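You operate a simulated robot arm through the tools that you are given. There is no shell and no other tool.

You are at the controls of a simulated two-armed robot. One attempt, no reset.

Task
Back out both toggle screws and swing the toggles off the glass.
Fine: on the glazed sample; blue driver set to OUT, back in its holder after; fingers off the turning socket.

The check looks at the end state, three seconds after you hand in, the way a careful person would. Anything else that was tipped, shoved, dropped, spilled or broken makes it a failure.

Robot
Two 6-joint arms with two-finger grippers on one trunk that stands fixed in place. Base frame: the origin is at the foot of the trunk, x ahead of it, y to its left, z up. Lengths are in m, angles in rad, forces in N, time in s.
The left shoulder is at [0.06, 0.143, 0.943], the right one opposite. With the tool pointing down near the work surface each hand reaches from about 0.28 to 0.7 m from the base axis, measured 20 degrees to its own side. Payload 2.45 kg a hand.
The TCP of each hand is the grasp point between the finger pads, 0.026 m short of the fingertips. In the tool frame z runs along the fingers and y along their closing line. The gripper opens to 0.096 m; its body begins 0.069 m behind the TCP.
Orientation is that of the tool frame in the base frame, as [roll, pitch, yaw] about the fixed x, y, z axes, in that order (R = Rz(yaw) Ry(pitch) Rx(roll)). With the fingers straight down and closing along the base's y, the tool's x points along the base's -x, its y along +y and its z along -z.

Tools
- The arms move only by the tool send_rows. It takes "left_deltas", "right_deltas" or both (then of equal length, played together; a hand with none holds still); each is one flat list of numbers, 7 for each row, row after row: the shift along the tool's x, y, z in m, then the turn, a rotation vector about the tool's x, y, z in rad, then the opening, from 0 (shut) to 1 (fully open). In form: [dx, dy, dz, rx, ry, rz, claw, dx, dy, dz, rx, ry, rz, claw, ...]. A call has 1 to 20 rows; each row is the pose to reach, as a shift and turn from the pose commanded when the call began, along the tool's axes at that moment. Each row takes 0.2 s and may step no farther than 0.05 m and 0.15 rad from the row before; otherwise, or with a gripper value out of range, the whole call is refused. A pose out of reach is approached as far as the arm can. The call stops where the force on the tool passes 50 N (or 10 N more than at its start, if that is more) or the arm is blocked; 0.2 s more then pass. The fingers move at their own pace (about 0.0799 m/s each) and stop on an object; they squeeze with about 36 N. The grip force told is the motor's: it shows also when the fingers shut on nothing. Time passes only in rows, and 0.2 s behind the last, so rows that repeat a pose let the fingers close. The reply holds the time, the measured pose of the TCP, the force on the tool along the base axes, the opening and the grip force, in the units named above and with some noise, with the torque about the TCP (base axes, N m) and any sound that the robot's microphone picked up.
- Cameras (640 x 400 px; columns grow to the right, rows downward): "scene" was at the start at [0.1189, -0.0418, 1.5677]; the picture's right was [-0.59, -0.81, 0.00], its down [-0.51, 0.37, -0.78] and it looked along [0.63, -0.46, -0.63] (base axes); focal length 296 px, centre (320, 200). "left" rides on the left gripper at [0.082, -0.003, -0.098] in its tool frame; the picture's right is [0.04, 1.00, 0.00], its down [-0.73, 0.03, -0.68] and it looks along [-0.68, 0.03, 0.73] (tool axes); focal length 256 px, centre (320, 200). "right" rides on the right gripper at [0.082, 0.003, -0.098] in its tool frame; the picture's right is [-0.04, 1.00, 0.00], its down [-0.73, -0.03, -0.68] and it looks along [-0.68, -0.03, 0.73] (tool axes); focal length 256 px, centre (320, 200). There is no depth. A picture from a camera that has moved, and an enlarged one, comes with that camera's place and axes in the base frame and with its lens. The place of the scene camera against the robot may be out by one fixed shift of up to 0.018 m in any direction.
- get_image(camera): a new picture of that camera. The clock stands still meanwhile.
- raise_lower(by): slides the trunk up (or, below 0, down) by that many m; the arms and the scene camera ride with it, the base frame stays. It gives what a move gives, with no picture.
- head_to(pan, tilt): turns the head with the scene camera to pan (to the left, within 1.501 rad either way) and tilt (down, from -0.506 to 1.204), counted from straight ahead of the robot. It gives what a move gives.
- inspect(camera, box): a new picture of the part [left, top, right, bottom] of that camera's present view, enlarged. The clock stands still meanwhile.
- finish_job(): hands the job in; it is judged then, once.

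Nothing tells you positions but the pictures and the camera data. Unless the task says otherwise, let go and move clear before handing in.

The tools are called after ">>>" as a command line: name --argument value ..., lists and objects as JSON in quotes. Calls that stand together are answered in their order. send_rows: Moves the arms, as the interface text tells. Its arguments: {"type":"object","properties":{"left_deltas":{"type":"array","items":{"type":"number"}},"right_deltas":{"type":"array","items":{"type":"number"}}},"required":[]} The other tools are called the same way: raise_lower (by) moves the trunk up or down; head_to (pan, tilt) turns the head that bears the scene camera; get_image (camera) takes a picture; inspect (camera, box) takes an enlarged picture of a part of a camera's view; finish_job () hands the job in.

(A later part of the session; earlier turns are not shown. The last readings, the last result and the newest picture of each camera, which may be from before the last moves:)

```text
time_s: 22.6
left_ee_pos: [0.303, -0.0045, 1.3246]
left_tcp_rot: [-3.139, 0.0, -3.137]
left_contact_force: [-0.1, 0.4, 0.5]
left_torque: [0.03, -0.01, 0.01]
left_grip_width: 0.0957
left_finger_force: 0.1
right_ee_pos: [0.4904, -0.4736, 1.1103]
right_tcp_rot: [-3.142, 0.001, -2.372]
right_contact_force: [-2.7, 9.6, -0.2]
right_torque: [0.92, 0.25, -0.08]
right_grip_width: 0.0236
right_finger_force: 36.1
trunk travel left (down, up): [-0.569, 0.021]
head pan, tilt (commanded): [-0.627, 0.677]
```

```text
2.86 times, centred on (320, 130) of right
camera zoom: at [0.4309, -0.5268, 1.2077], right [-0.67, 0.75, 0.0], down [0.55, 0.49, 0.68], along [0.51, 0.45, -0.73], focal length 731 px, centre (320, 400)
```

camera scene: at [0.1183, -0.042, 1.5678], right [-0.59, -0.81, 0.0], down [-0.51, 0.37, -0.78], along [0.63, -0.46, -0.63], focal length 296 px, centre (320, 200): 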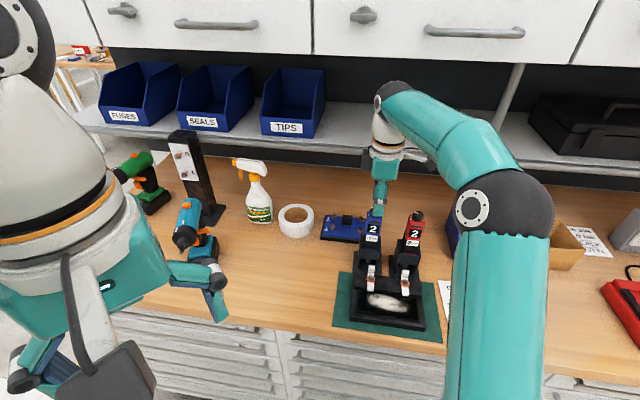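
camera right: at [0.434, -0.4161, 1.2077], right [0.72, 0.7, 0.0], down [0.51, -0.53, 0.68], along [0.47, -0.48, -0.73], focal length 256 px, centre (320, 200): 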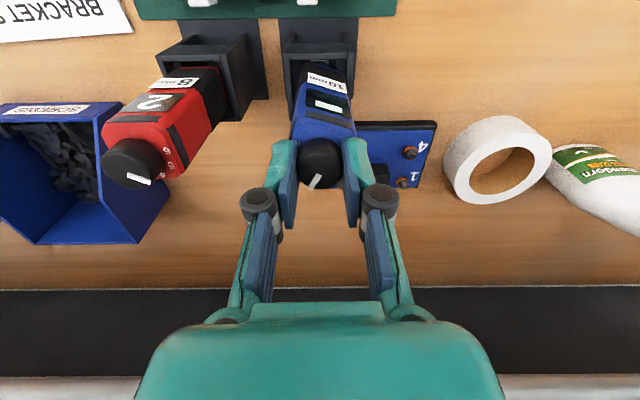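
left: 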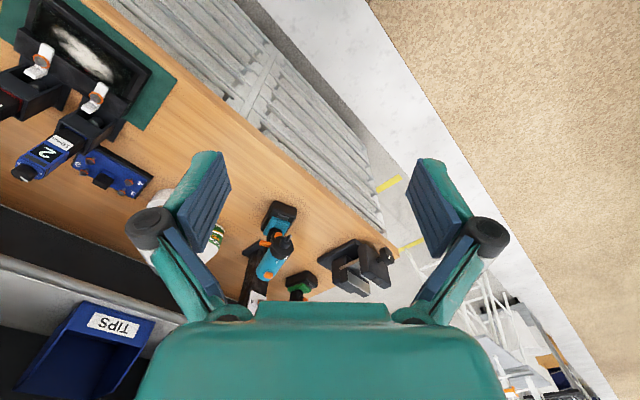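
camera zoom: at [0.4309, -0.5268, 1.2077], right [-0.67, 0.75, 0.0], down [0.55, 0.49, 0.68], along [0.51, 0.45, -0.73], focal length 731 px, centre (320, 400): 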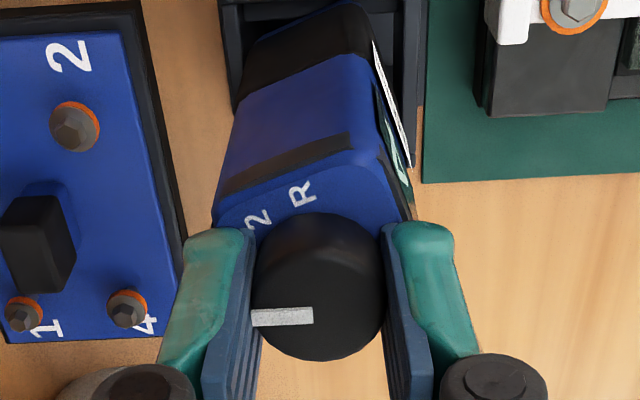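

Display now reads "4" with the mark near the 3 label, so the readings run opposite to the printed labels: mark −18°→6, 70°→4, 158°→2, which puts OUT at mark≈202° (further counter-clockwise). I'll let go, rewind the wrist above the dial, and take another bite.

>>> send_rows --right_deltas '[0, 0, 0, 0, 0, 0, 0.45, 0, 0, 0, 0, 0, 0, 0.45, 0, 0, -0.025, 0, 0, 0, 0.45, 0, 0, -0.05, 0, 0, 0, 0.45, 0, 0, -0.05, 0, 0, 0.14, 0.45, 0, 0, -0.05, 0, 0, 0.28, 0.45, 0, 0, -0.05, 0, 0, 0.42, 0.45, 0, 0, -0.05, 0, 0, 0.56, 0.45, 0, 0, -0.05, 0, 0, 0.7, 0.45, 0, 0, -0.05, 0, 0, 0.84, 0.45, 0, 0, -0.05, 0, 0, 0.98, 0.45, 0, 0, -0.05, 0, 0, 1.12, 0.45, 0, 0, -0.05, 0, 0, 1.26, 0.45, 0, 0, -0.05, 0, 0, 1.4, 0.45, 0, 0, -0.05, 0, 0, 1.54, 0.45, 0, 0, -0.05, 0, 0, 1.68, 0.45, 0, 0, -0.05, 0, 0, 1.82, 0.45, 0, 0, -0.05, 0, 0, 1.96, 0.45, 0, 0, -0.05, 0, 0, 2.1, 0.45, 0, 0, -0.05, 0, 0, 2.1, 0.45]'

>>> inspect --camera "right" --box '[270, 60, 370, 200]'

>>> inspect --camera "scene" --box '[350, 190, 410, 245]'

```text
time_s: 26.8
left_ee_pos: [0.3028, -0.0063, 1.3246]
left_tcp_rot: [-3.138, 0.0, -3.138]
left_contact_force: [0.0, 0.0, -0.7]
left_torque: [0.0, -0.01, -0.02]
left_grip_width: 0.0961
left_finger_force: 0.1
right_ee_pos: [0.4911, -0.4739, 1.1606]
right_tcp_rot: [3.141, -0.002, 1.804]
right_contact_force: [-0.9, -1.1, 0.5]
right_torque: [0.01, -0.04, -0.02]
right_grip_width: 0.0432
right_finger_force: 0.1
trunk travel left (down, up): [-0.569, 0.021]
head pan, tilt (commanded): [-0.627, 0.677]
```

```text
2.86 times, centred on (320, 130) of right
camera zoom: at [0.4759, -0.3942, 1.258], right [0.98, 0.19, 0.0], down [0.14, -0.72, 0.68], along [0.13, -0.67, -0.73], focal length 731 px, centre (320, 400)
```

zoom: 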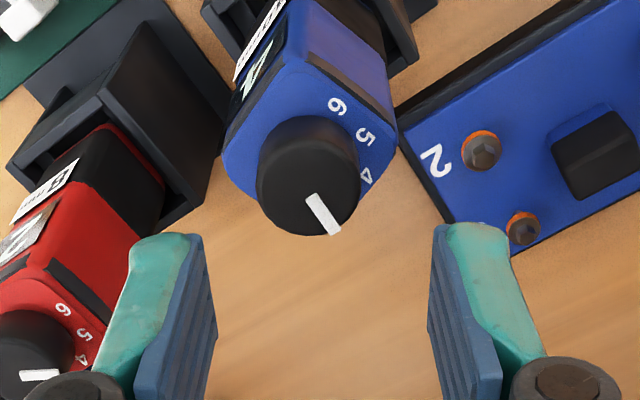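

```text
7.27 times, centred on (380, 218) of scene
camera zoom: at [0.1193, -0.0418, 1.5677], right [-0.59, -0.81, 0.0], down [-0.51, 0.37, -0.78], along [0.63, -0.46, -0.63], focal length 2151 px, centre (-116, 73)
```

zoom: 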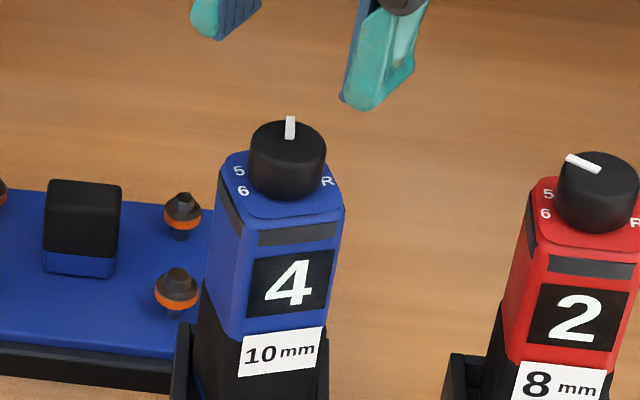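

The mark and label geometry confirms it (mark at label 3, display 4). I'll grip again and turn counter-clockwise ~92°, expecting the display to read 2.

>>> send_rows --right_deltas '[0, 0, 0, 0, 0, 0.1, 0.45, 0, 0, 0, 0, 0, 0.2, 0.45, 0, 0, 0.025, 0, 0, 0.2, 0.45, 0, 0, 0.05, 0, 0, 0.2, 0.45, 0, 0, 0.05, 0, 0, 0.2, 0.45, 0, 0, 0.05, 0, 0, 0.2, 0, 0, 0, 0.05, 0, 0, 0.2, 0, 0, 0, 0.05, 0, 0, 0.054, 0, 0, 0, 0.05, 0, 0, -0.092, 0, 0, 0, 0.05, 0, 0, -0.238, 0, 0, 0, 0.05, 0, 0, -0.384, 0, 0, 0, 0.05, 0, 0, -0.53, 0, 0, 0, 0.05, 0, 0, -0.676, 0, 0, 0, 0.05, 0, 0, -0.822, 0, 0, 0, 0.05, 0, 0, -0.968, 0, 0, 0, 0.05, 0, 0, -1.114, 0, 0, 0, 0.05, 0, 0, -1.26, 0, 0, 0, 0.05, 0, 0, -1.406, 0, 0, 0, 0.05, 0, 0, -1.406, 0]'

>>> inspect --camera "right" --box '[270, 60, 370, 200]'

>>> inspect --camera "scene" --box '[350, 190, 410, 245]'

```text
time_s: 30.8
left_ee_pos: [0.3036, -0.0059, 1.3249]
left_tcp_rot: [-3.141, 0.0, -3.141]
left_contact_force: [1.5, -0.6, 0.4]
left_torque: [0.01, -0.02, 0.01]
left_grip_width: 0.0962
left_finger_force: 0.0
right_ee_pos: [0.4916, -0.4743, 1.1099]
right_tcp_rot: [-3.141, 0.0, -3.068]
right_contact_force: [-5.4, 8.1, -0.3]
right_torque: [0.9, 0.72, -0.04]
right_grip_width: 0.0239
right_finger_force: 36.1
trunk travel left (down, up): [-0.569, 0.021]
head pan, tilt (commanded): [-0.627, 0.677]
```

```text
2.86 times, centred on (320, 130) of right
camera zoom: at [0.4095, -0.4761, 1.2083], right [-0.03, 1.0, 0.0], down [0.73, 0.02, 0.68], along [0.68, 0.02, -0.73], focal length 731 px, centre (320, 400)
```

zoom: 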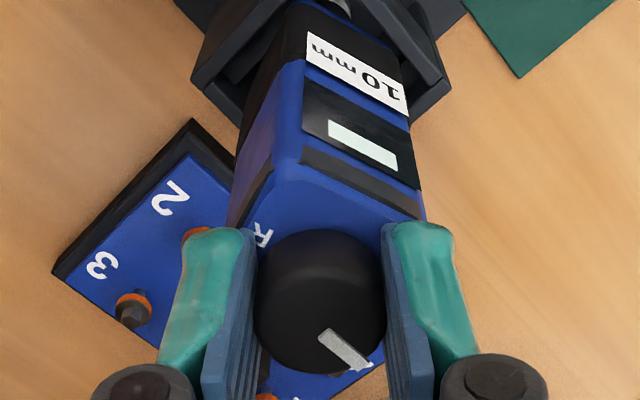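

```text
7.27 times, centred on (380, 218) of scene
camera zoom: at [0.1182, -0.0405, 1.5678], right [-0.59, -0.81, 0.0], down [-0.51, 0.37, -0.78], along [0.63, -0.46, -0.63], focal length 2151 px, centre (-116, 73)
```

zoom: 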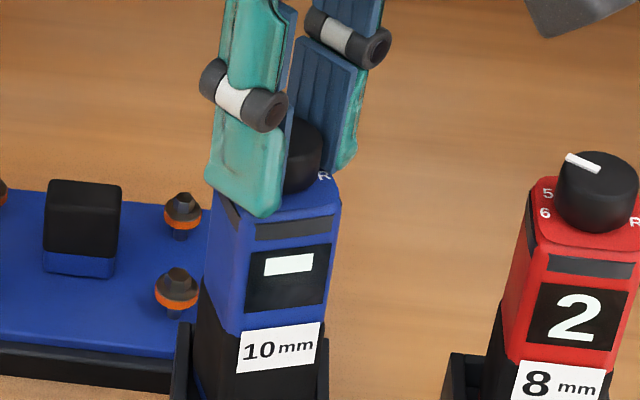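

The display shows a dash here, so the window for each setting is narrow. I'll step on in small increments and read the display each time.

>>> send_rows --right_deltas '[0, 0, 0, 0, 0, -0.06, 0, 0, 0, 0, 0, 0, -0.06, 0]'

>>> inspect --camera "scene" --box '[350, 190, 410, 245]'

>>> send_rows --right_deltas '[0, 0, 0, 0, 0, -0.06, 0, 0, 0, 0, 0, 0, -0.06, 0]'

>>> inspect --camera "scene" --box '[350, 190, 410, 245]'

>>> send_rows --right_deltas '[0, 0, 0, 0, 0, -0.06, 0, 0, 0, 0, 0, 0, -0.06, 0]'

>>> inspect --camera "scene" --box '[350, 190, 410, 245]'

```text
time_s: 31.4
left_ee_pos: [0.3029, -0.0056, 1.3255]
left_tcp_rot: [-3.138, 0.0, -3.138]
left_contact_force: [-0.4, 0.3, 0.3]
left_torque: [-0.02, -0.03, 0.01]
left_grip_width: 0.096
left_finger_force: 0.1
right_ee_pos: [0.4905, -0.4748, 1.1102]
right_tcp_rot: [3.141, 0.002, -3.012]
right_contact_force: [-4.3, 6.2, 0.2]
right_torque: [0.54, 0.5, -0.01]
right_grip_width: 0.0239
right_finger_force: 36.2
trunk travel left (down, up): [-0.569, 0.021]
head pan, tilt (commanded): [-0.627, 0.677]
```

```text
7.27 times, centred on (380, 218) of scene
camera zoom: at [0.1185, -0.041, 1.5678], right [-0.59, -0.81, 0.0], down [-0.51, 0.37, -0.78], along [0.63, -0.46, -0.63], focal length 2151 px, centre (-116, 73)
```

zoom: 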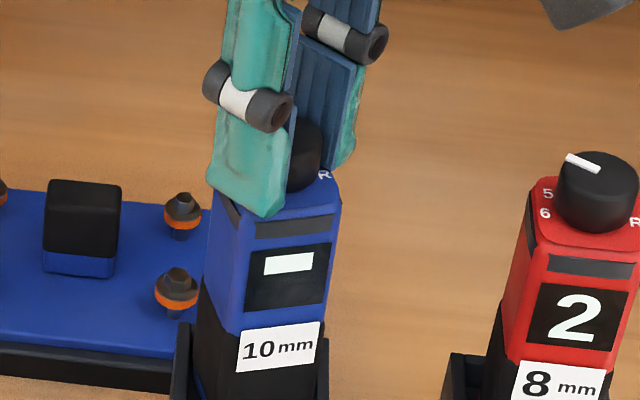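

```text
time_s: 32.0
left_ee_pos: [0.3042, -0.0073, 1.3242]
left_tcp_rot: [-3.14, -0.001, -3.14]
left_contact_force: [-1.2, 0.2, 0.1]
left_torque: [0.03, 0.03, -0.01]
left_grip_width: 0.096
left_finger_force: 0.0
right_ee_pos: [0.4913, -0.4747, 1.1105]
right_tcp_rot: [3.141, 0.003, -2.949]
right_contact_force: [-3.1, 3.6, -0.2]
right_torque: [0.29, 0.3, -0.02]
right_grip_width: 0.024
right_finger_force: 36.2
trunk travel left (down, up): [-0.569, 0.021]
head pan, tilt (commanded): [-0.627, 0.677]
```

```text
7.27 times, centred on (380, 218) of scene
camera zoom: at [0.1189, -0.0413, 1.5677], right [-0.59, -0.81, 0.0], down [-0.51, 0.37, -0.78], along [0.63, -0.46, -0.63], focal length 2151 px, centre (-116, 73)
```

zoom: 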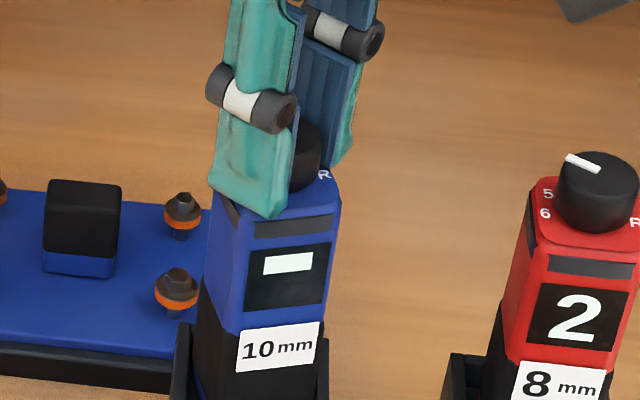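

```text
time_s: 32.6
left_ee_pos: [0.3041, -0.0058, 1.3236]
left_tcp_rot: [-3.14, -0.001, -3.139]
left_contact_force: [0.0, 0.4, 0.4]
left_torque: [0.03, -0.01, -0.01]
left_grip_width: 0.0955
left_finger_force: 0.2
right_ee_pos: [0.4919, -0.4742, 1.1098]
right_tcp_rot: [-3.141, 0.001, -2.889]
right_contact_force: [0.0, 2.2, 1.9]
right_torque: [0.17, 0.0, -0.03]
right_grip_width: 0.0238
right_finger_force: 36.0
trunk travel left (down, up): [-0.569, 0.021]
head pan, tilt (commanded): [-0.627, 0.677]
```

```text
7.27 times, centred on (380, 218) of scene
camera zoom: at [0.119, -0.0415, 1.5677], right [-0.59, -0.81, 0.0], down [-0.51, 0.37, -0.78], along [0.63, -0.46, -0.63], focal length 2151 px, centre (-116, 73)
```

zoom: 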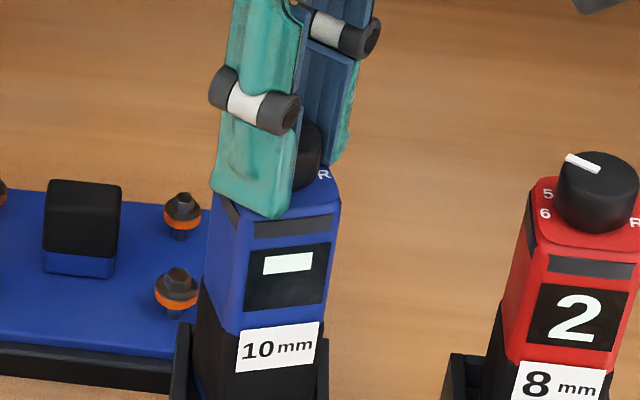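

Still a dash; I take it I already passed "2" slightly and am between 2 and the next setting. I'll keep stepping counter-clockwise.

>>> send_rows --right_deltas '[0, 0, 0, 0, 0, -0.07, 0, 0, 0, 0, 0, 0, -0.14, 0, 0, 0, 0, 0, 0, -0.2, 0, 0, 0, 0, 0, 0, -0.2, 0]'

>>> inspect --camera "scene" --box '[350, 190, 410, 245]'

>>> send_rows --right_deltas '[0, 0, 0, 0, 0, -0.07, 0, 0, 0, 0, 0, 0, -0.07, 0]'

>>> inspect --camera "scene" --box '[350, 190, 410, 245]'

>>> send_rows --right_deltas '[0, 0, 0, 0, 0, -0.07, 0, 0, 0, 0, 0, 0, -0.07, 0]'

>>> inspect --camera "scene" --box '[350, 190, 410, 245]'

```text
time_s: 33.6
left_ee_pos: [0.305, -0.0063, 1.3248]
left_tcp_rot: [-3.14, 0.0, -3.14]
left_contact_force: [-0.1, 0.7, -0.2]
left_torque: [-0.01, 0.0, -0.02]
left_grip_width: 0.096
left_finger_force: 0.0
right_ee_pos: [0.4914, -0.4745, 1.1098]
right_tcp_rot: [3.14, 0.001, -2.69]
right_contact_force: [0.6, 0.9, 1.8]
right_torque: [0.31, -0.21, 0.03]
right_grip_width: 0.0236
right_finger_force: 36.3
trunk travel left (down, up): [-0.569, 0.021]
head pan, tilt (commanded): [-0.627, 0.677]
```

```text
7.27 times, centred on (380, 218) of scene
camera zoom: at [0.1192, -0.0413, 1.5677], right [-0.59, -0.81, 0.0], down [-0.51, 0.37, -0.78], along [0.63, -0.46, -0.63], focal length 2151 px, centre (-116, 73)
```

zoom: 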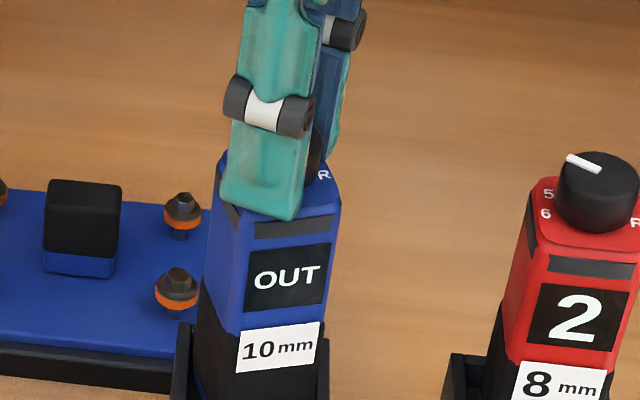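

```text
time_s: 34.2
left_ee_pos: [0.3026, -0.0067, 1.3241]
left_tcp_rot: [-3.139, 0.0, -3.141]
left_contact_force: [0.9, -0.7, 0.0]
left_torque: [-0.03, 0.04, -0.02]
left_grip_width: 0.0959
left_finger_force: 0.0
right_ee_pos: [0.492, -0.4755, 1.1093]
right_tcp_rot: [3.141, 0.002, -2.618]
right_contact_force: [0.2, 2.2, 3.3]
right_torque: [0.28, -0.2, -0.01]
right_grip_width: 0.0238
right_finger_force: 36.1
trunk travel left (down, up): [-0.569, 0.021]
head pan, tilt (commanded): [-0.627, 0.677]
```

```text
7.27 times, centred on (380, 218) of scene
camera zoom: at [0.119, -0.0412, 1.5677], right [-0.59, -0.81, 0.0], down [-0.51, 0.37, -0.78], along [0.63, -0.46, -0.63], focal length 2151 px, centre (-116, 73)
```

zoom: 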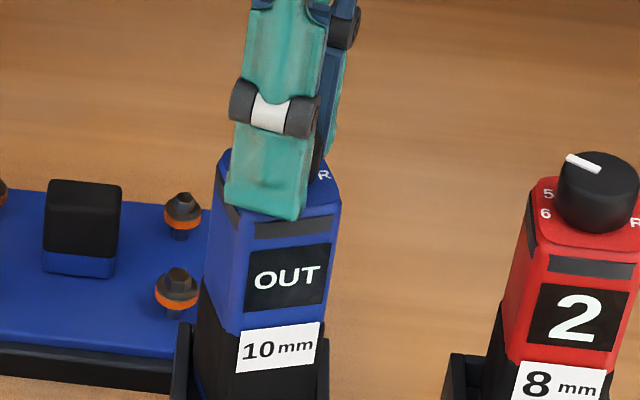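

```text
time_s: 34.8
left_ee_pos: [0.3042, -0.006, 1.3259]
left_tcp_rot: [-3.14, 0.002, -3.14]
left_contact_force: [-0.6, -0.4, 0.1]
left_torque: [0.01, -0.01, 0.03]
left_grip_width: 0.0956
left_finger_force: 0.1
right_ee_pos: [0.4905, -0.4741, 1.1108]
right_tcp_rot: [-3.14, 0.0, -2.55]
right_contact_force: [-0.3, 3.6, 2.3]
right_torque: [0.14, -0.04, -0.66]
right_grip_width: 0.024
right_finger_force: 35.9
trunk travel left (down, up): [-0.569, 0.021]
head pan, tilt (commanded): [-0.627, 0.677]
```

```text
7.27 times, centred on (380, 218) of scene
camera zoom: at [0.1188, -0.0411, 1.5677], right [-0.59, -0.81, 0.0], down [-0.51, 0.37, -0.78], along [0.63, -0.46, -0.63], focal length 2151 px, centre (-116, 73)
```

zoom: 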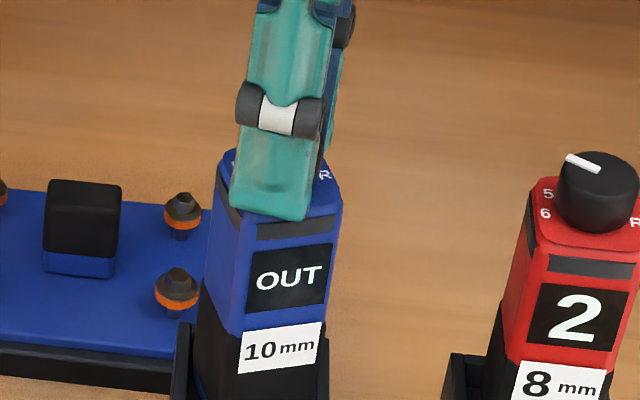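

The display now reads "OUT", and the knob has come up against its stop. I'll release the dial gently and rise to confirm it stays.

>>> send_rows --right_deltas '[0, 0, 0, 0, 0, 0.03, 0, 0, 0, 0, 0, 0, 0.03, 0.45, 0, 0, 0, 0, 0, 0.03, 0.45, 0, 0, -0.025, 0, 0, 0.03, 0.45, 0, 0, -0.05, 0, 0, 0.03, 0.45, 0, 0, -0.07, 0, 0, 0.03, 0.45, 0, 0, -0.07, 0, 0, 0.03, 0.45]'

>>> get_image --camera "right"

>>> inspect --camera "scene" --box '[340, 190, 430, 310]'

```text
time_s: 36.4
left_ee_pos: [0.3017, -0.0081, 1.3245]
left_tcp_rot: [-3.14, 0.0, -3.139]
left_contact_force: [0.1, -0.4, -0.3]
left_torque: [0.03, 0.02, 0.0]
left_grip_width: 0.0963
left_finger_force: 0.0
right_ee_pos: [0.4895, -0.4752, 1.1751]
right_tcp_rot: [3.135, -0.005, -2.58]
right_contact_force: [0.5, 0.7, -0.9]
right_torque: [-0.04, 0.02, -0.05]
right_grip_width: 0.0431
right_finger_force: 0.1
trunk travel left (down, up): [-0.569, 0.021]
head pan, tilt (commanded): [-0.627, 0.677]
```

```text
taken
camera right: at [0.4197, -0.5151, 1.2746], right [-0.5, 0.87, 0.01], down [0.64, 0.36, 0.68], along [0.58, 0.34, -0.74], focal length 256 px, centre (320, 200)
```

right: 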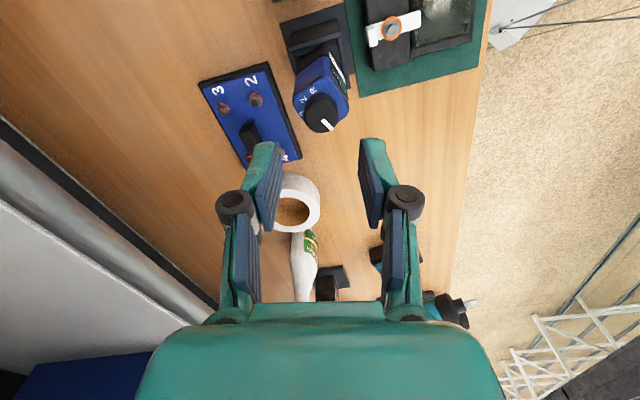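

```text
3.33 times, centred on (385, 250) of scene
camera zoom: at [0.1176, -0.0421, 1.567], right [-0.59, -0.81, 0.0], down [-0.51, 0.37, -0.78], along [0.63, -0.46, -0.63], focal length 986 px, centre (103, 33)
```

zoom: 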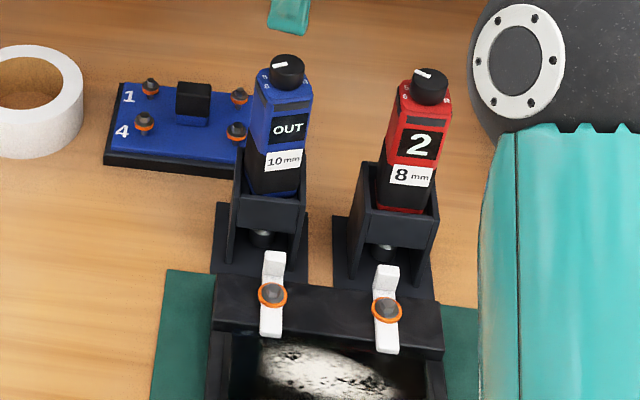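

OUT holds. The body has been left twisted in its holder, so I'll zoom to measure that twist before gripping the body.

>>> inspect --camera "right" --box '[270, 40, 370, 150]'

>>> inspect --camera "scene" --box '[355, 195, 405, 275]'

```text
3.64 times, centred on (320, 95) of right
camera zoom: at [0.4197, -0.5151, 1.2746], right [-0.5, 0.87, 0.01], down [0.64, 0.36, 0.68], along [0.58, 0.34, -0.74], focal length 931 px, centre (320, 582)
```

zoom: 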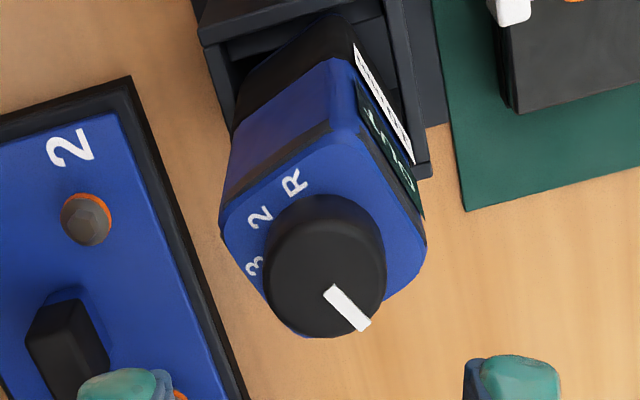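

```text
5.00 times, centred on (380, 235) of scene
camera zoom: at [0.1176, -0.0421, 1.567], right [-0.59, -0.81, 0.0], down [-0.51, 0.37, -0.78], along [0.63, -0.46, -0.63], focal length 1478 px, centre (20, 25)
```

zoom: 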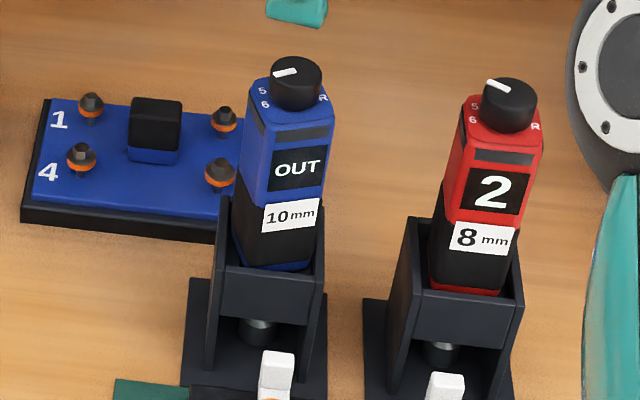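

The body is twisted ~+19° (front facing yaw 154°) around an axis at (0.490,-0.473); the sample and holder are square at 135°. I'll match the hand to yaw 154°, open to ~56 mm and come down over the knob, pausing before gripping.

>>> send_rows --right_deltas '[0, 0, 0, 0, 0, 0.145, 0.58, 0, 0, 0, 0, 0, 0.29, 0.58, -0.0005, 0.0005, 0, 0, 0, 0.435, 0.58, -0.0005, 0.0005, 0, 0, 0, 0.58, 0.58, -0.001, 0.001, 0, 0, 0, 0.725, 0.58, -0.001, 0.001, 0, 0, 0, 0.87, 0.58, -0.001, 0.001, 0.02, 0, 0, 1.015, 0.58, -0.001, 0.001, 0.04, 0, 0, 1.015, 0.58, -0.001, 0.001, 0.055, 0, 0, 1.015, 0.58, -0.001, 0.001, 0.055, 0, 0, 1.015, 0.58]'

>>> get_image --camera "right"

>>> inspect --camera "scene" --box '[345, 180, 425, 250]'

```text
time_s: 38.6
left_ee_pos: [0.3039, -0.0068, 1.3255]
left_tcp_rot: [-3.139, 0.001, -3.138]
left_contact_force: [0.1, -1.2, -0.1]
left_torque: [-0.02, 0.01, 0.0]
left_grip_width: 0.096
left_finger_force: 0.0
right_ee_pos: [0.4904, -0.4732, 1.1247]
right_tcp_rot: [3.139, 0.002, 2.686]
right_contact_force: [-0.3, -0.1, 0.0]
right_torque: [-0.01, 0.0, 0.01]
right_grip_width: 0.0555
right_finger_force: 0.1
trunk travel left (down, up): [-0.569, 0.021]
head pan, tilt (commanded): [-0.627, 0.677]
```

```text
taken
camera right: at [0.4194, -0.4342, 1.2229], right [0.47, 0.88, 0.0], down [0.65, -0.35, 0.68], along [0.6, -0.32, -0.73], focal length 256 px, centre (320, 200)
```

right: 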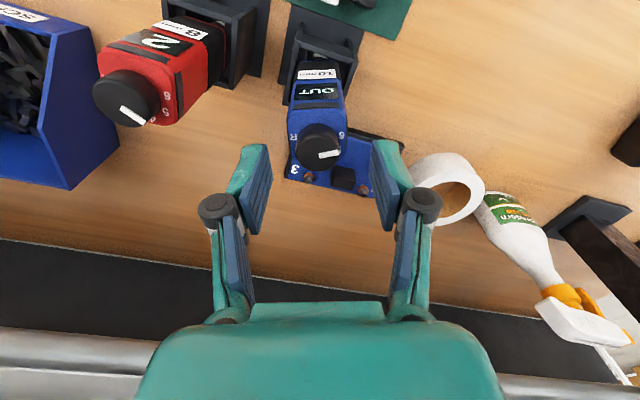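

```text
5.71 times, centred on (385, 215) of scene
camera zoom: at [0.1191, -0.0419, 1.5677], right [-0.59, -0.81, 0.0], down [-0.51, 0.37, -0.78], along [0.63, -0.46, -0.63], focal length 1690 px, centre (-51, 114)
```

zoom: 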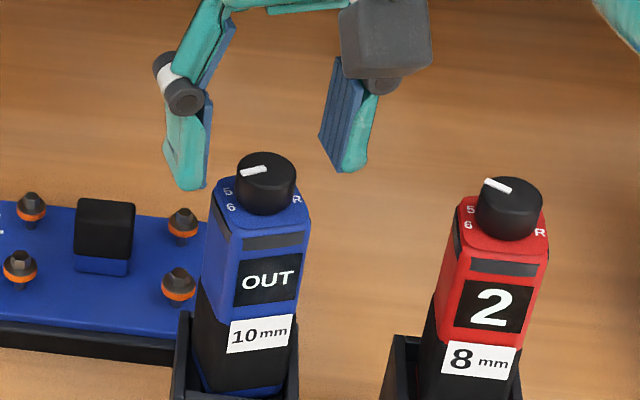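

The body looks aligned with the hand and centred. Descending to TCP z≈1.05 and closing on the blue body well above the socket.

>>> send_rows --right_deltas '[0, 0, 0.019, 0, 0, 0, 0.58, 0, 0, 0.038, 0, 0, 0, 0.58, 0, 0, 0.056, 0, 0, 0, 0.58, 0, 0, 0.0745, 0, 0, 0, 0.58, 0, 0, 0.0745, 0, 0, 0, 0.58]'

>>> get_image --camera "right"

>>> inspect --camera "scene" --box '[345, 180, 425, 260]'

```text
time_s: 39.8
left_ee_pos: [0.3039, -0.0066, 1.3246]
left_tcp_rot: [-3.14, 0.002, -3.141]
left_contact_force: [1.2, 0.3, -0.6]
left_torque: [0.0, 0.02, -0.03]
left_grip_width: 0.096
left_finger_force: 0.0
right_ee_pos: [0.4923, -0.4738, 1.0497]
right_tcp_rot: [3.141, 0.001, 2.687]
right_contact_force: [0.1, -0.4, 0.1]
right_torque: [0.0, 0.02, -0.01]
right_grip_width: 0.0555
right_finger_force: 0.1
trunk travel left (down, up): [-0.569, 0.021]
head pan, tilt (commanded): [-0.627, 0.677]
```

```text
taken
camera right: at [0.4203, -0.4337, 1.1484], right [0.47, 0.88, 0.0], down [0.65, -0.35, 0.68], along [0.6, -0.32, -0.73], focal length 256 px, centre (320, 200)
```

right: 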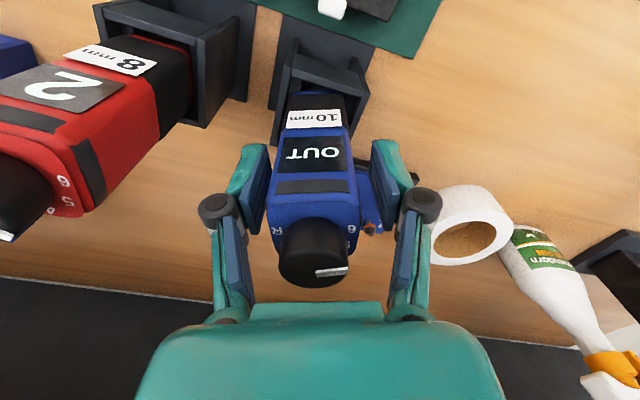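

```text
5.00 times, centred on (385, 220) of scene
camera zoom: at [0.1191, -0.0416, 1.5677], right [-0.59, -0.81, 0.0], down [-0.51, 0.37, -0.78], along [0.63, -0.46, -0.63], focal length 1478 px, centre (-5, 100)
```

zoom: 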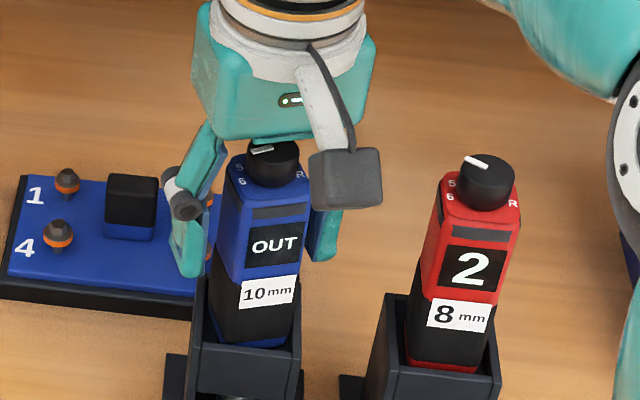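

The fingers straddle the body with no contact; it looks ~3 mm off-centre between the fingers. I'll zoom to measure this precisely before closing.

>>> inspect --camera "right" --box '[240, 80, 400, 300]'

```text
1.82 times, centred on (320, 190) of right
camera zoom: at [0.4203, -0.4337, 1.1484], right [0.47, 0.88, 0.0], down [0.65, -0.35, 0.68], along [0.6, -0.32, -0.73], focal length 465 px, centre (320, 218)
```

zoom: 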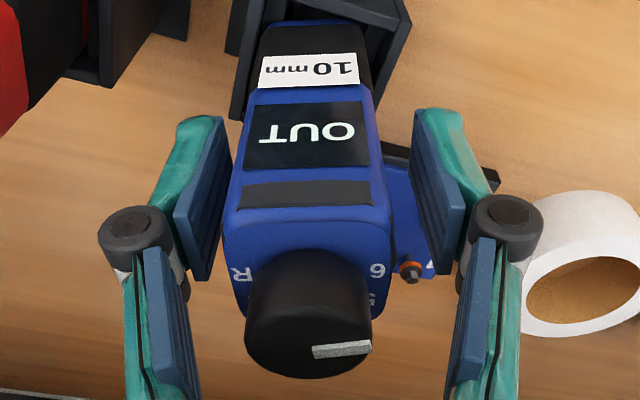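

The body is about 2 mm off the finger midline; I'll shift by that and close.

>>> send_rows --right_deltas '[0, -0.002, 0, 0, 0, 0, 0.58, 0, -0.002, 0, 0, 0, 0, 0.3, 0, -0.002, 0, 0, 0, 0, 0, 0, -0.002, 0, 0, 0, 0, 0, 0, -0.002, 0, 0, 0, 0, 0]'

>>> inspect --camera "right" --box '[240, 80, 400, 300]'

```text
time_s: 41.0
left_ee_pos: [0.3034, -0.0071, 1.3244]
left_tcp_rot: [-3.141, -0.001, -3.139]
left_contact_force: [0.0, 1.0, 0.5]
left_torque: [0.02, -0.01, 0.0]
left_grip_width: 0.096
left_finger_force: 0.0
right_ee_pos: [0.4904, -0.4745, 1.0507]
right_tcp_rot: [3.14, 0.0, 2.686]
right_contact_force: [0.0, 1.2, 0.1]
right_torque: [0.06, -0.04, 0.04]
right_grip_width: 0.0356
right_finger_force: 35.9
trunk travel left (down, up): [-0.569, 0.021]
head pan, tilt (commanded): [-0.627, 0.677]
```

```text
1.82 times, centred on (320, 190) of right
camera zoom: at [0.4194, -0.4357, 1.1483], right [0.47, 0.88, 0.0], down [0.65, -0.35, 0.68], along [0.6, -0.32, -0.73], focal length 465 px, centre (320, 218)
```

zoom: 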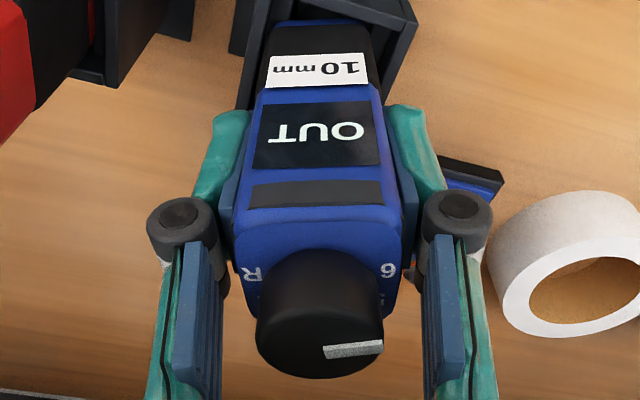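

Gripped at 35.6 mm body width with almost no side load. Now I'll untwist to square (yaw 135°) and lift a first 30 mm, watching the force.

>>> send_rows --right_deltas '[0, 0, 0, 0, 0, 0.11, 0, 0, 0, 0, 0, 0, 0.22, 0, 0, 0, 0, 0, 0, 0.33, 0, 0, 0, 0, 0, 0, 0.33, 0, 0, 0, -0.01, 0, 0, 0.33, 0, 0, 0, -0.02, 0, 0, 0.33, 0, 0, 0, -0.03, 0, 0, 0.33, 0, 0, 0, -0.03, 0, 0, 0.33, 0]'

>>> get_image --camera "right"

>>> inspect --camera "scene" --box '[345, 180, 425, 300]'

```text
time_s: 42.8
left_ee_pos: [0.3049, -0.0065, 1.325]
left_tcp_rot: [-3.139, -0.002, -3.139]
left_contact_force: [-0.2, 0.0, -0.5]
left_torque: [-0.02, -0.01, 0.01]
left_grip_width: 0.0959
left_finger_force: 0.0
right_ee_pos: [0.4917, -0.4757, 1.0795]
right_tcp_rot: [3.138, -0.003, 2.358]
right_contact_force: [0.5, -0.1, -5.2]
right_torque: [0.01, 0.03, 0.0]
right_grip_width: 0.0354
right_finger_force: 36.6
trunk travel left (down, up): [-0.569, 0.021]
head pan, tilt (commanded): [-0.627, 0.677]
```

```text
taken
camera right: at [0.436, -0.4148, 1.1781], right [0.73, 0.68, 0.0], down [0.5, -0.54, 0.68], along [0.46, -0.5, -0.73], focal length 256 px, centre (320, 200)
```

right: 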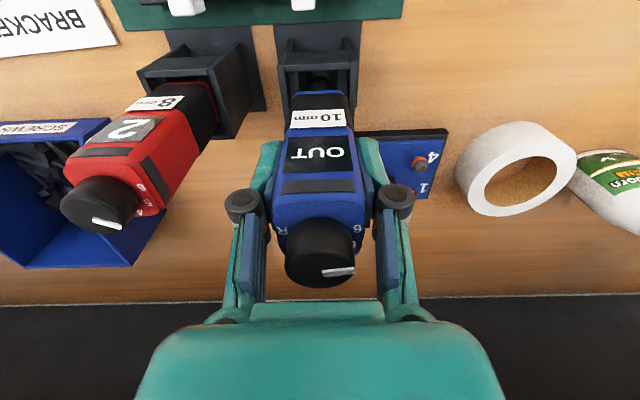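

```text
3.33 times, centred on (385, 240) of scene
camera zoom: at [0.1198, -0.0423, 1.5676], right [-0.59, -0.81, 0.0], down [-0.51, 0.37, -0.78], along [0.63, -0.46, -0.63], focal length 986 px, centre (103, 67)
```

zoom: 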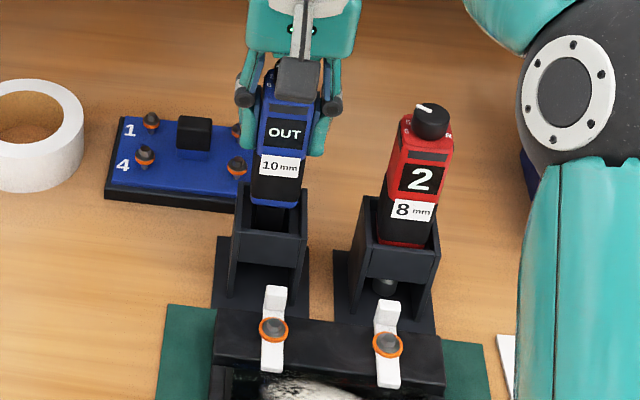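

The driver lifts freely (about 5 N of weight). I'll raise another 65 mm so the socket clears the holder's front plate.

>>> send_rows --right_deltas '[0, 0, -0.013, 0, 0, 0, 0, 0, 0, -0.026, 0, 0, 0, 0, 0, 0, -0.039, 0, 0, 0, 0, 0, 0, -0.052, 0, 0, 0, 0, 0, 0, -0.065, 0, 0, 0, 0, 0, 0, -0.065, 0, 0, 0, 0]'

>>> get_image --camera "right"

>>> inspect --camera "scene" --box '[345, 180, 425, 300]'

>>> inspect --camera "left" --box '[0, 30, 160, 200]'

```text
time_s: 44.2
left_ee_pos: [0.3045, -0.0065, 1.3251]
left_tcp_rot: [-3.139, -0.001, -3.141]
left_contact_force: [1.0, -0.1, 0.2]
left_torque: [-0.03, -0.02, -0.01]
left_grip_width: 0.096
left_finger_force: 0.0
right_ee_pos: [0.4928, -0.4749, 1.145]
right_tcp_rot: [3.141, -0.003, 2.358]
right_contact_force: [0.6, -0.3, -4.9]
right_torque: [-0.03, -0.03, -0.01]
right_grip_width: 0.0355
right_finger_force: 35.8
trunk travel left (down, up): [-0.569, 0.021]
head pan, tilt (commanded): [-0.627, 0.677]
```

```text
taken
camera right: at [0.4363, -0.415, 1.2429], right [0.73, 0.68, 0.0], down [0.5, -0.54, 0.68], along [0.46, -0.5, -0.74], focal length 256 px, centre (320, 200)
```

right: 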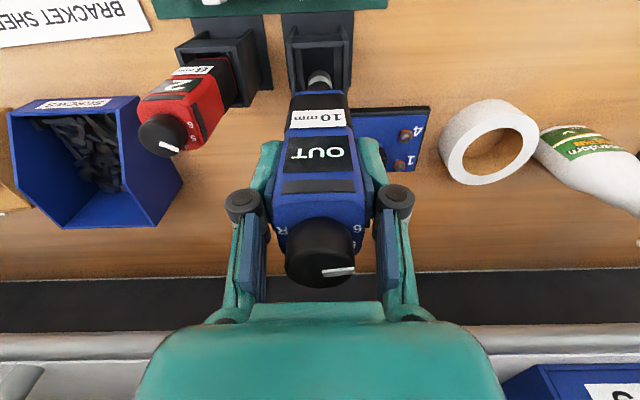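

```text
3.33 times, centred on (385, 240) of scene
camera zoom: at [0.1198, -0.0423, 1.5676], right [-0.59, -0.81, 0.0], down [-0.51, 0.37, -0.78], along [0.63, -0.46, -0.63], focal length 986 px, centre (103, 67)
```

zoom: 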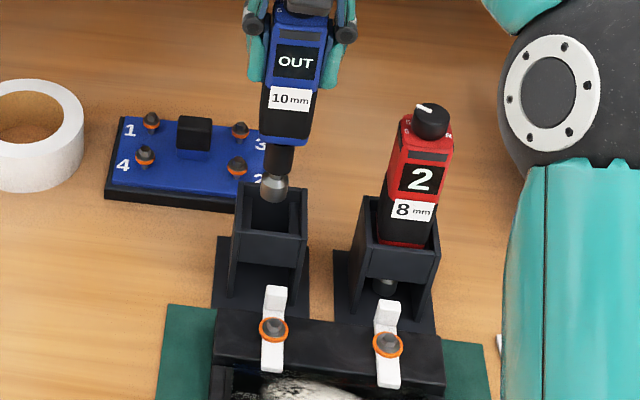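

```text
2.35 times, centred on (80, 115) of left
camera zoom: at [0.2228, -0.011, 1.4231], right [-0.04, 1.0, 0.0], down [0.73, 0.03, 0.68], along [0.68, 0.03, -0.73], focal length 602 px, centre (885, 400)
```

zoom: 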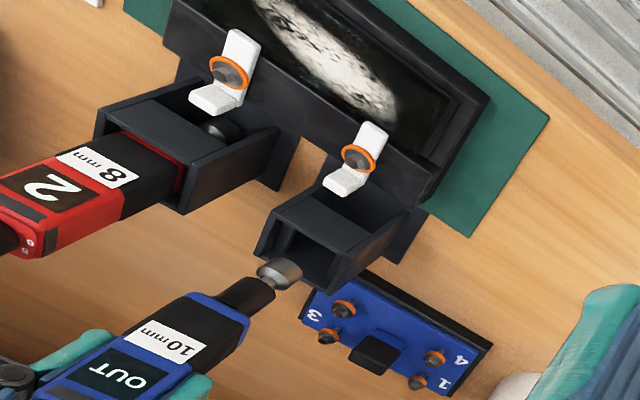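

The socket now hangs at about z≈0.988, roughly 157 mm below the TCP, and looks clear of the holder. Let me zoom on the socket and toggles from the hand camera to get the socket's offset.

>>> inspect --camera "right" --box '[280, 40, 360, 120]'

>>> inspect --camera "scene" --box '[360, 200, 420, 300]'

>>> inspect --camera "left" --box '[40, 120, 140, 190]'

```text
5.00 times, centred on (320, 80) of right
camera zoom: at [0.4363, -0.415, 1.2429], right [0.73, 0.68, 0.0], down [0.5, -0.54, 0.68], along [0.46, -0.5, -0.74], focal length 1280 px, centre (320, 800)
```

zoom: 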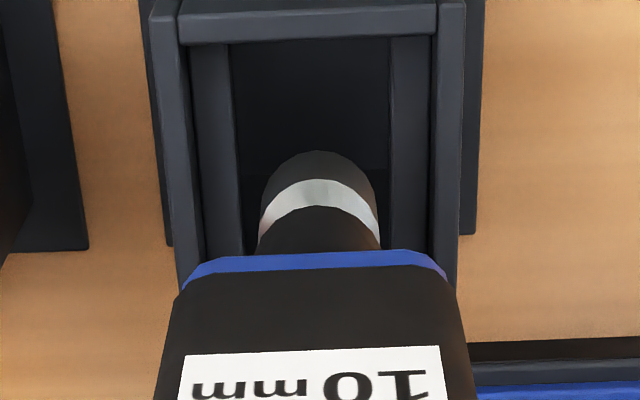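

```text
4.00 times, centred on (390, 250) of scene
camera zoom: at [0.1198, -0.0423, 1.5676], right [-0.59, -0.81, 0.0], down [-0.51, 0.37, -0.78], along [0.63, -0.46, -0.63], focal length 1183 px, centre (40, 0)
```

zoom: 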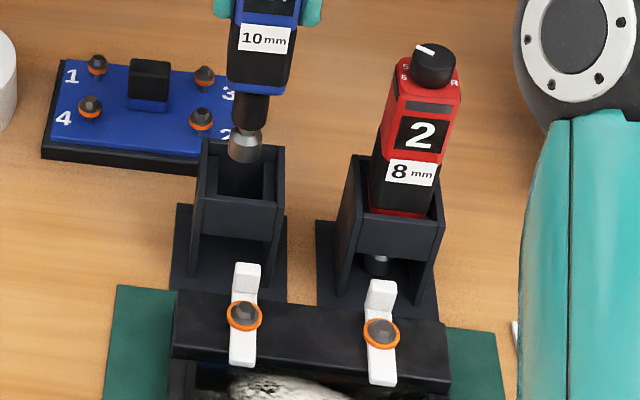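

```text
5.71 times, centred on (90, 155) of left
camera zoom: at [0.2228, -0.011, 1.4231], right [-0.04, 1.0, 0.0], down [0.73, 0.03, 0.68], along [0.68, 0.03, -0.73], focal length 1463 px, centre (1634, 457)
```

zoom: 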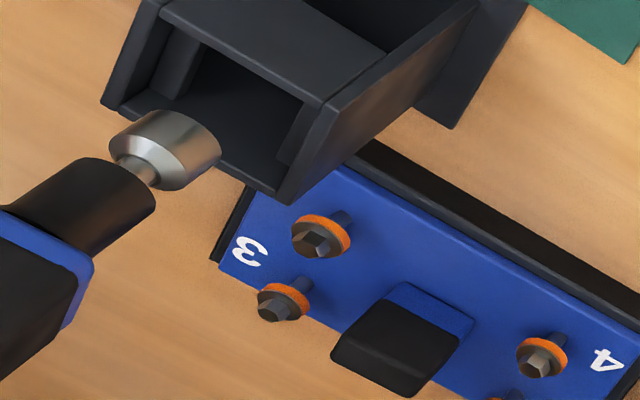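

Socket axis is within ~2 mm of the hand axis. I'll lift a bit more, move forward over the front plate to above screw B (0.424,-0.421), staying ~30 mm above the head.

>>> send_rows --right_deltas '[0, 0, -0.01, 0, 0, 0, 0, 0, 0, -0.018, 0, 0, 0, 0, 0.012, -0.0014, -0.02, 0, 0, 0, 0, 0.027, -0.0032, -0.02, 0, 0, 0, 0, 0.043, -0.0051, -0.02, 0, 0, 0, 0, 0.059, -0.007, -0.02, 0, 0, 0, 0, 0.075, -0.0089, -0.02, 0, 0, 0, 0, 0.0891, -0.0106, -0.015, 0, 0, 0, 0, 0.0891, -0.0106, 0, 0, 0, 0, 0, 0.0891, -0.0106, 0.01, 0, 0, 0, 0, 0.0891, -0.0106, 0.01, 0, 0, 0, 0]'

>>> get_image --camera "right"

>>> inspect --camera "scene" --box '[340, 210, 430, 310]'

>>> inspect --camera "left" --box '[0, 30, 140, 150]'

```text
time_s: 46.6
left_ee_pos: [0.3042, -0.0069, 1.3246]
left_tcp_rot: [-3.141, -0.002, -3.14]
left_contact_force: [0.2, -0.6, -1.0]
left_torque: [0.01, 0.02, -0.01]
left_grip_width: 0.0962
left_finger_force: 0.1
right_ee_pos: [0.4215, -0.4209, 1.1339]
right_tcp_rot: [3.139, -0.002, 2.358]
right_contact_force: [0.2, 0.8, -4.5]
right_torque: [-0.03, 0.02, 0.04]
right_grip_width: 0.0357
right_finger_force: 36.4
trunk travel left (down, up): [-0.569, 0.021]
head pan, tilt (commanded): [-0.627, 0.677]
```

```text
taken
camera right: at [0.3657, -0.3603, 1.233], right [0.73, 0.68, 0.0], down [0.5, -0.54, 0.68], along [0.46, -0.5, -0.73], focal length 256 px, centre (320, 200)
```

right: 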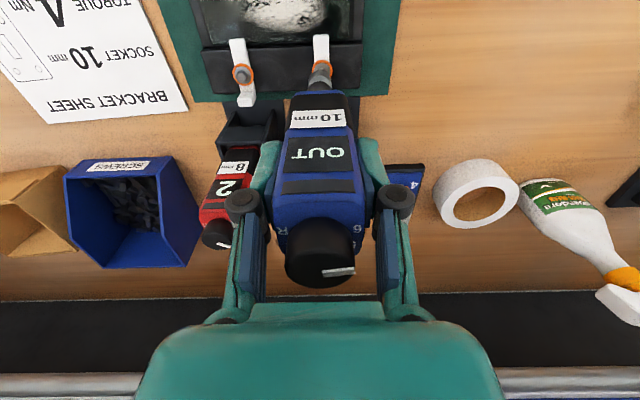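

```text
4.00 times, centred on (385, 260) of scene
camera zoom: at [0.1196, -0.0421, 1.5676], right [-0.59, -0.81, 0.0], down [-0.51, 0.37, -0.78], along [0.63, -0.46, -0.63], focal length 1183 px, centre (60, -40)
```

zoom: 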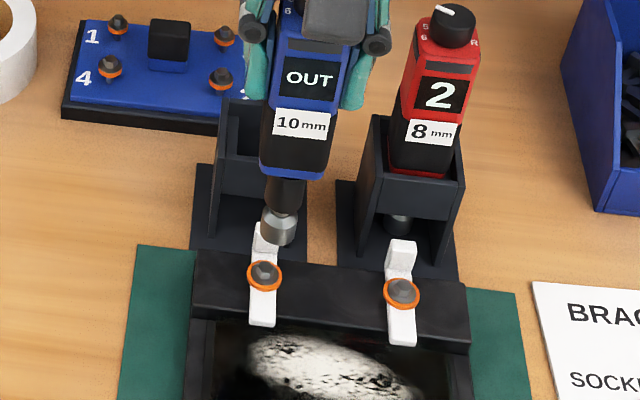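

```text
3.33 times, centred on (70, 90) of left
camera zoom: at [0.2226, -0.0109, 1.4232], right [-0.04, 1.0, 0.0], down [0.73, 0.03, 0.68], along [0.68, 0.03, -0.73], focal length 853 px, centre (1153, 567)
```

zoom: 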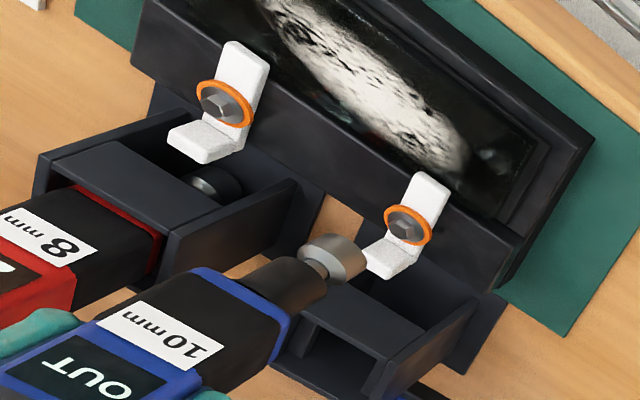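

The driver is above screw B. I'll zoom all three views tightly to judge the alignment of socket and hex head.

>>> inspect --camera "left" --box '[75, 70, 145, 120]'

>>> inspect --camera "scene" --box '[390, 250, 430, 290]'

>>> inspect --camera "right" --box '[290, 30, 350, 100]'

```text
8.00 times, centred on (110, 95) of left
camera zoom: at [0.2226, -0.0109, 1.4232], right [-0.04, 1.0, 0.0], down [0.73, 0.03, 0.68], along [0.68, 0.03, -0.73], focal length 2048 px, centre (2000, 1040)
```

zoom: 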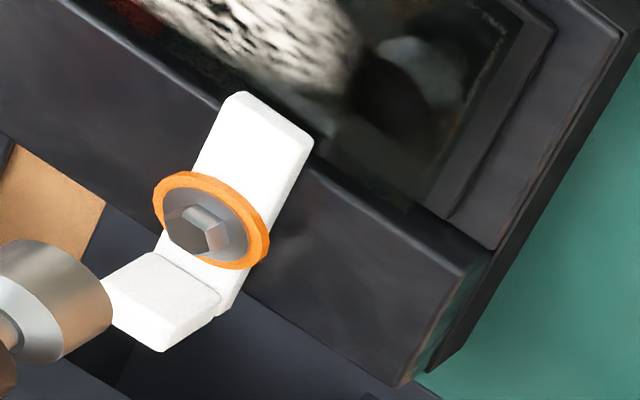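

```text
10.00 times, centred on (410, 270) of scene
camera zoom: at [0.1196, -0.0421, 1.5676], right [-0.59, -0.81, 0.0], down [-0.51, 0.37, -0.78], along [0.63, -0.46, -0.63], focal length 2957 px, centre (-580, -500)
```

zoom: 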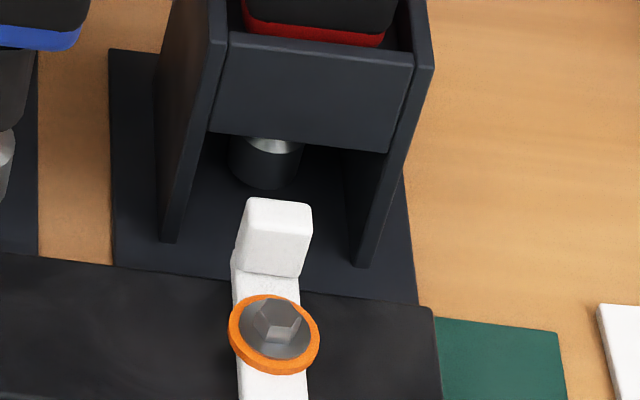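

```text
5.71 times, centred on (320, 65) of right
camera zoom: at [0.3657, -0.3603, 1.233], right [0.73, 0.68, 0.0], down [0.5, -0.54, 0.68], along [0.46, -0.5, -0.73], focal length 1463 px, centre (320, 971)
```

zoom: 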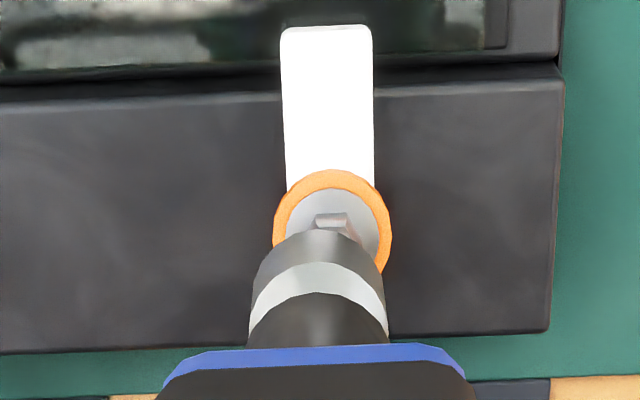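

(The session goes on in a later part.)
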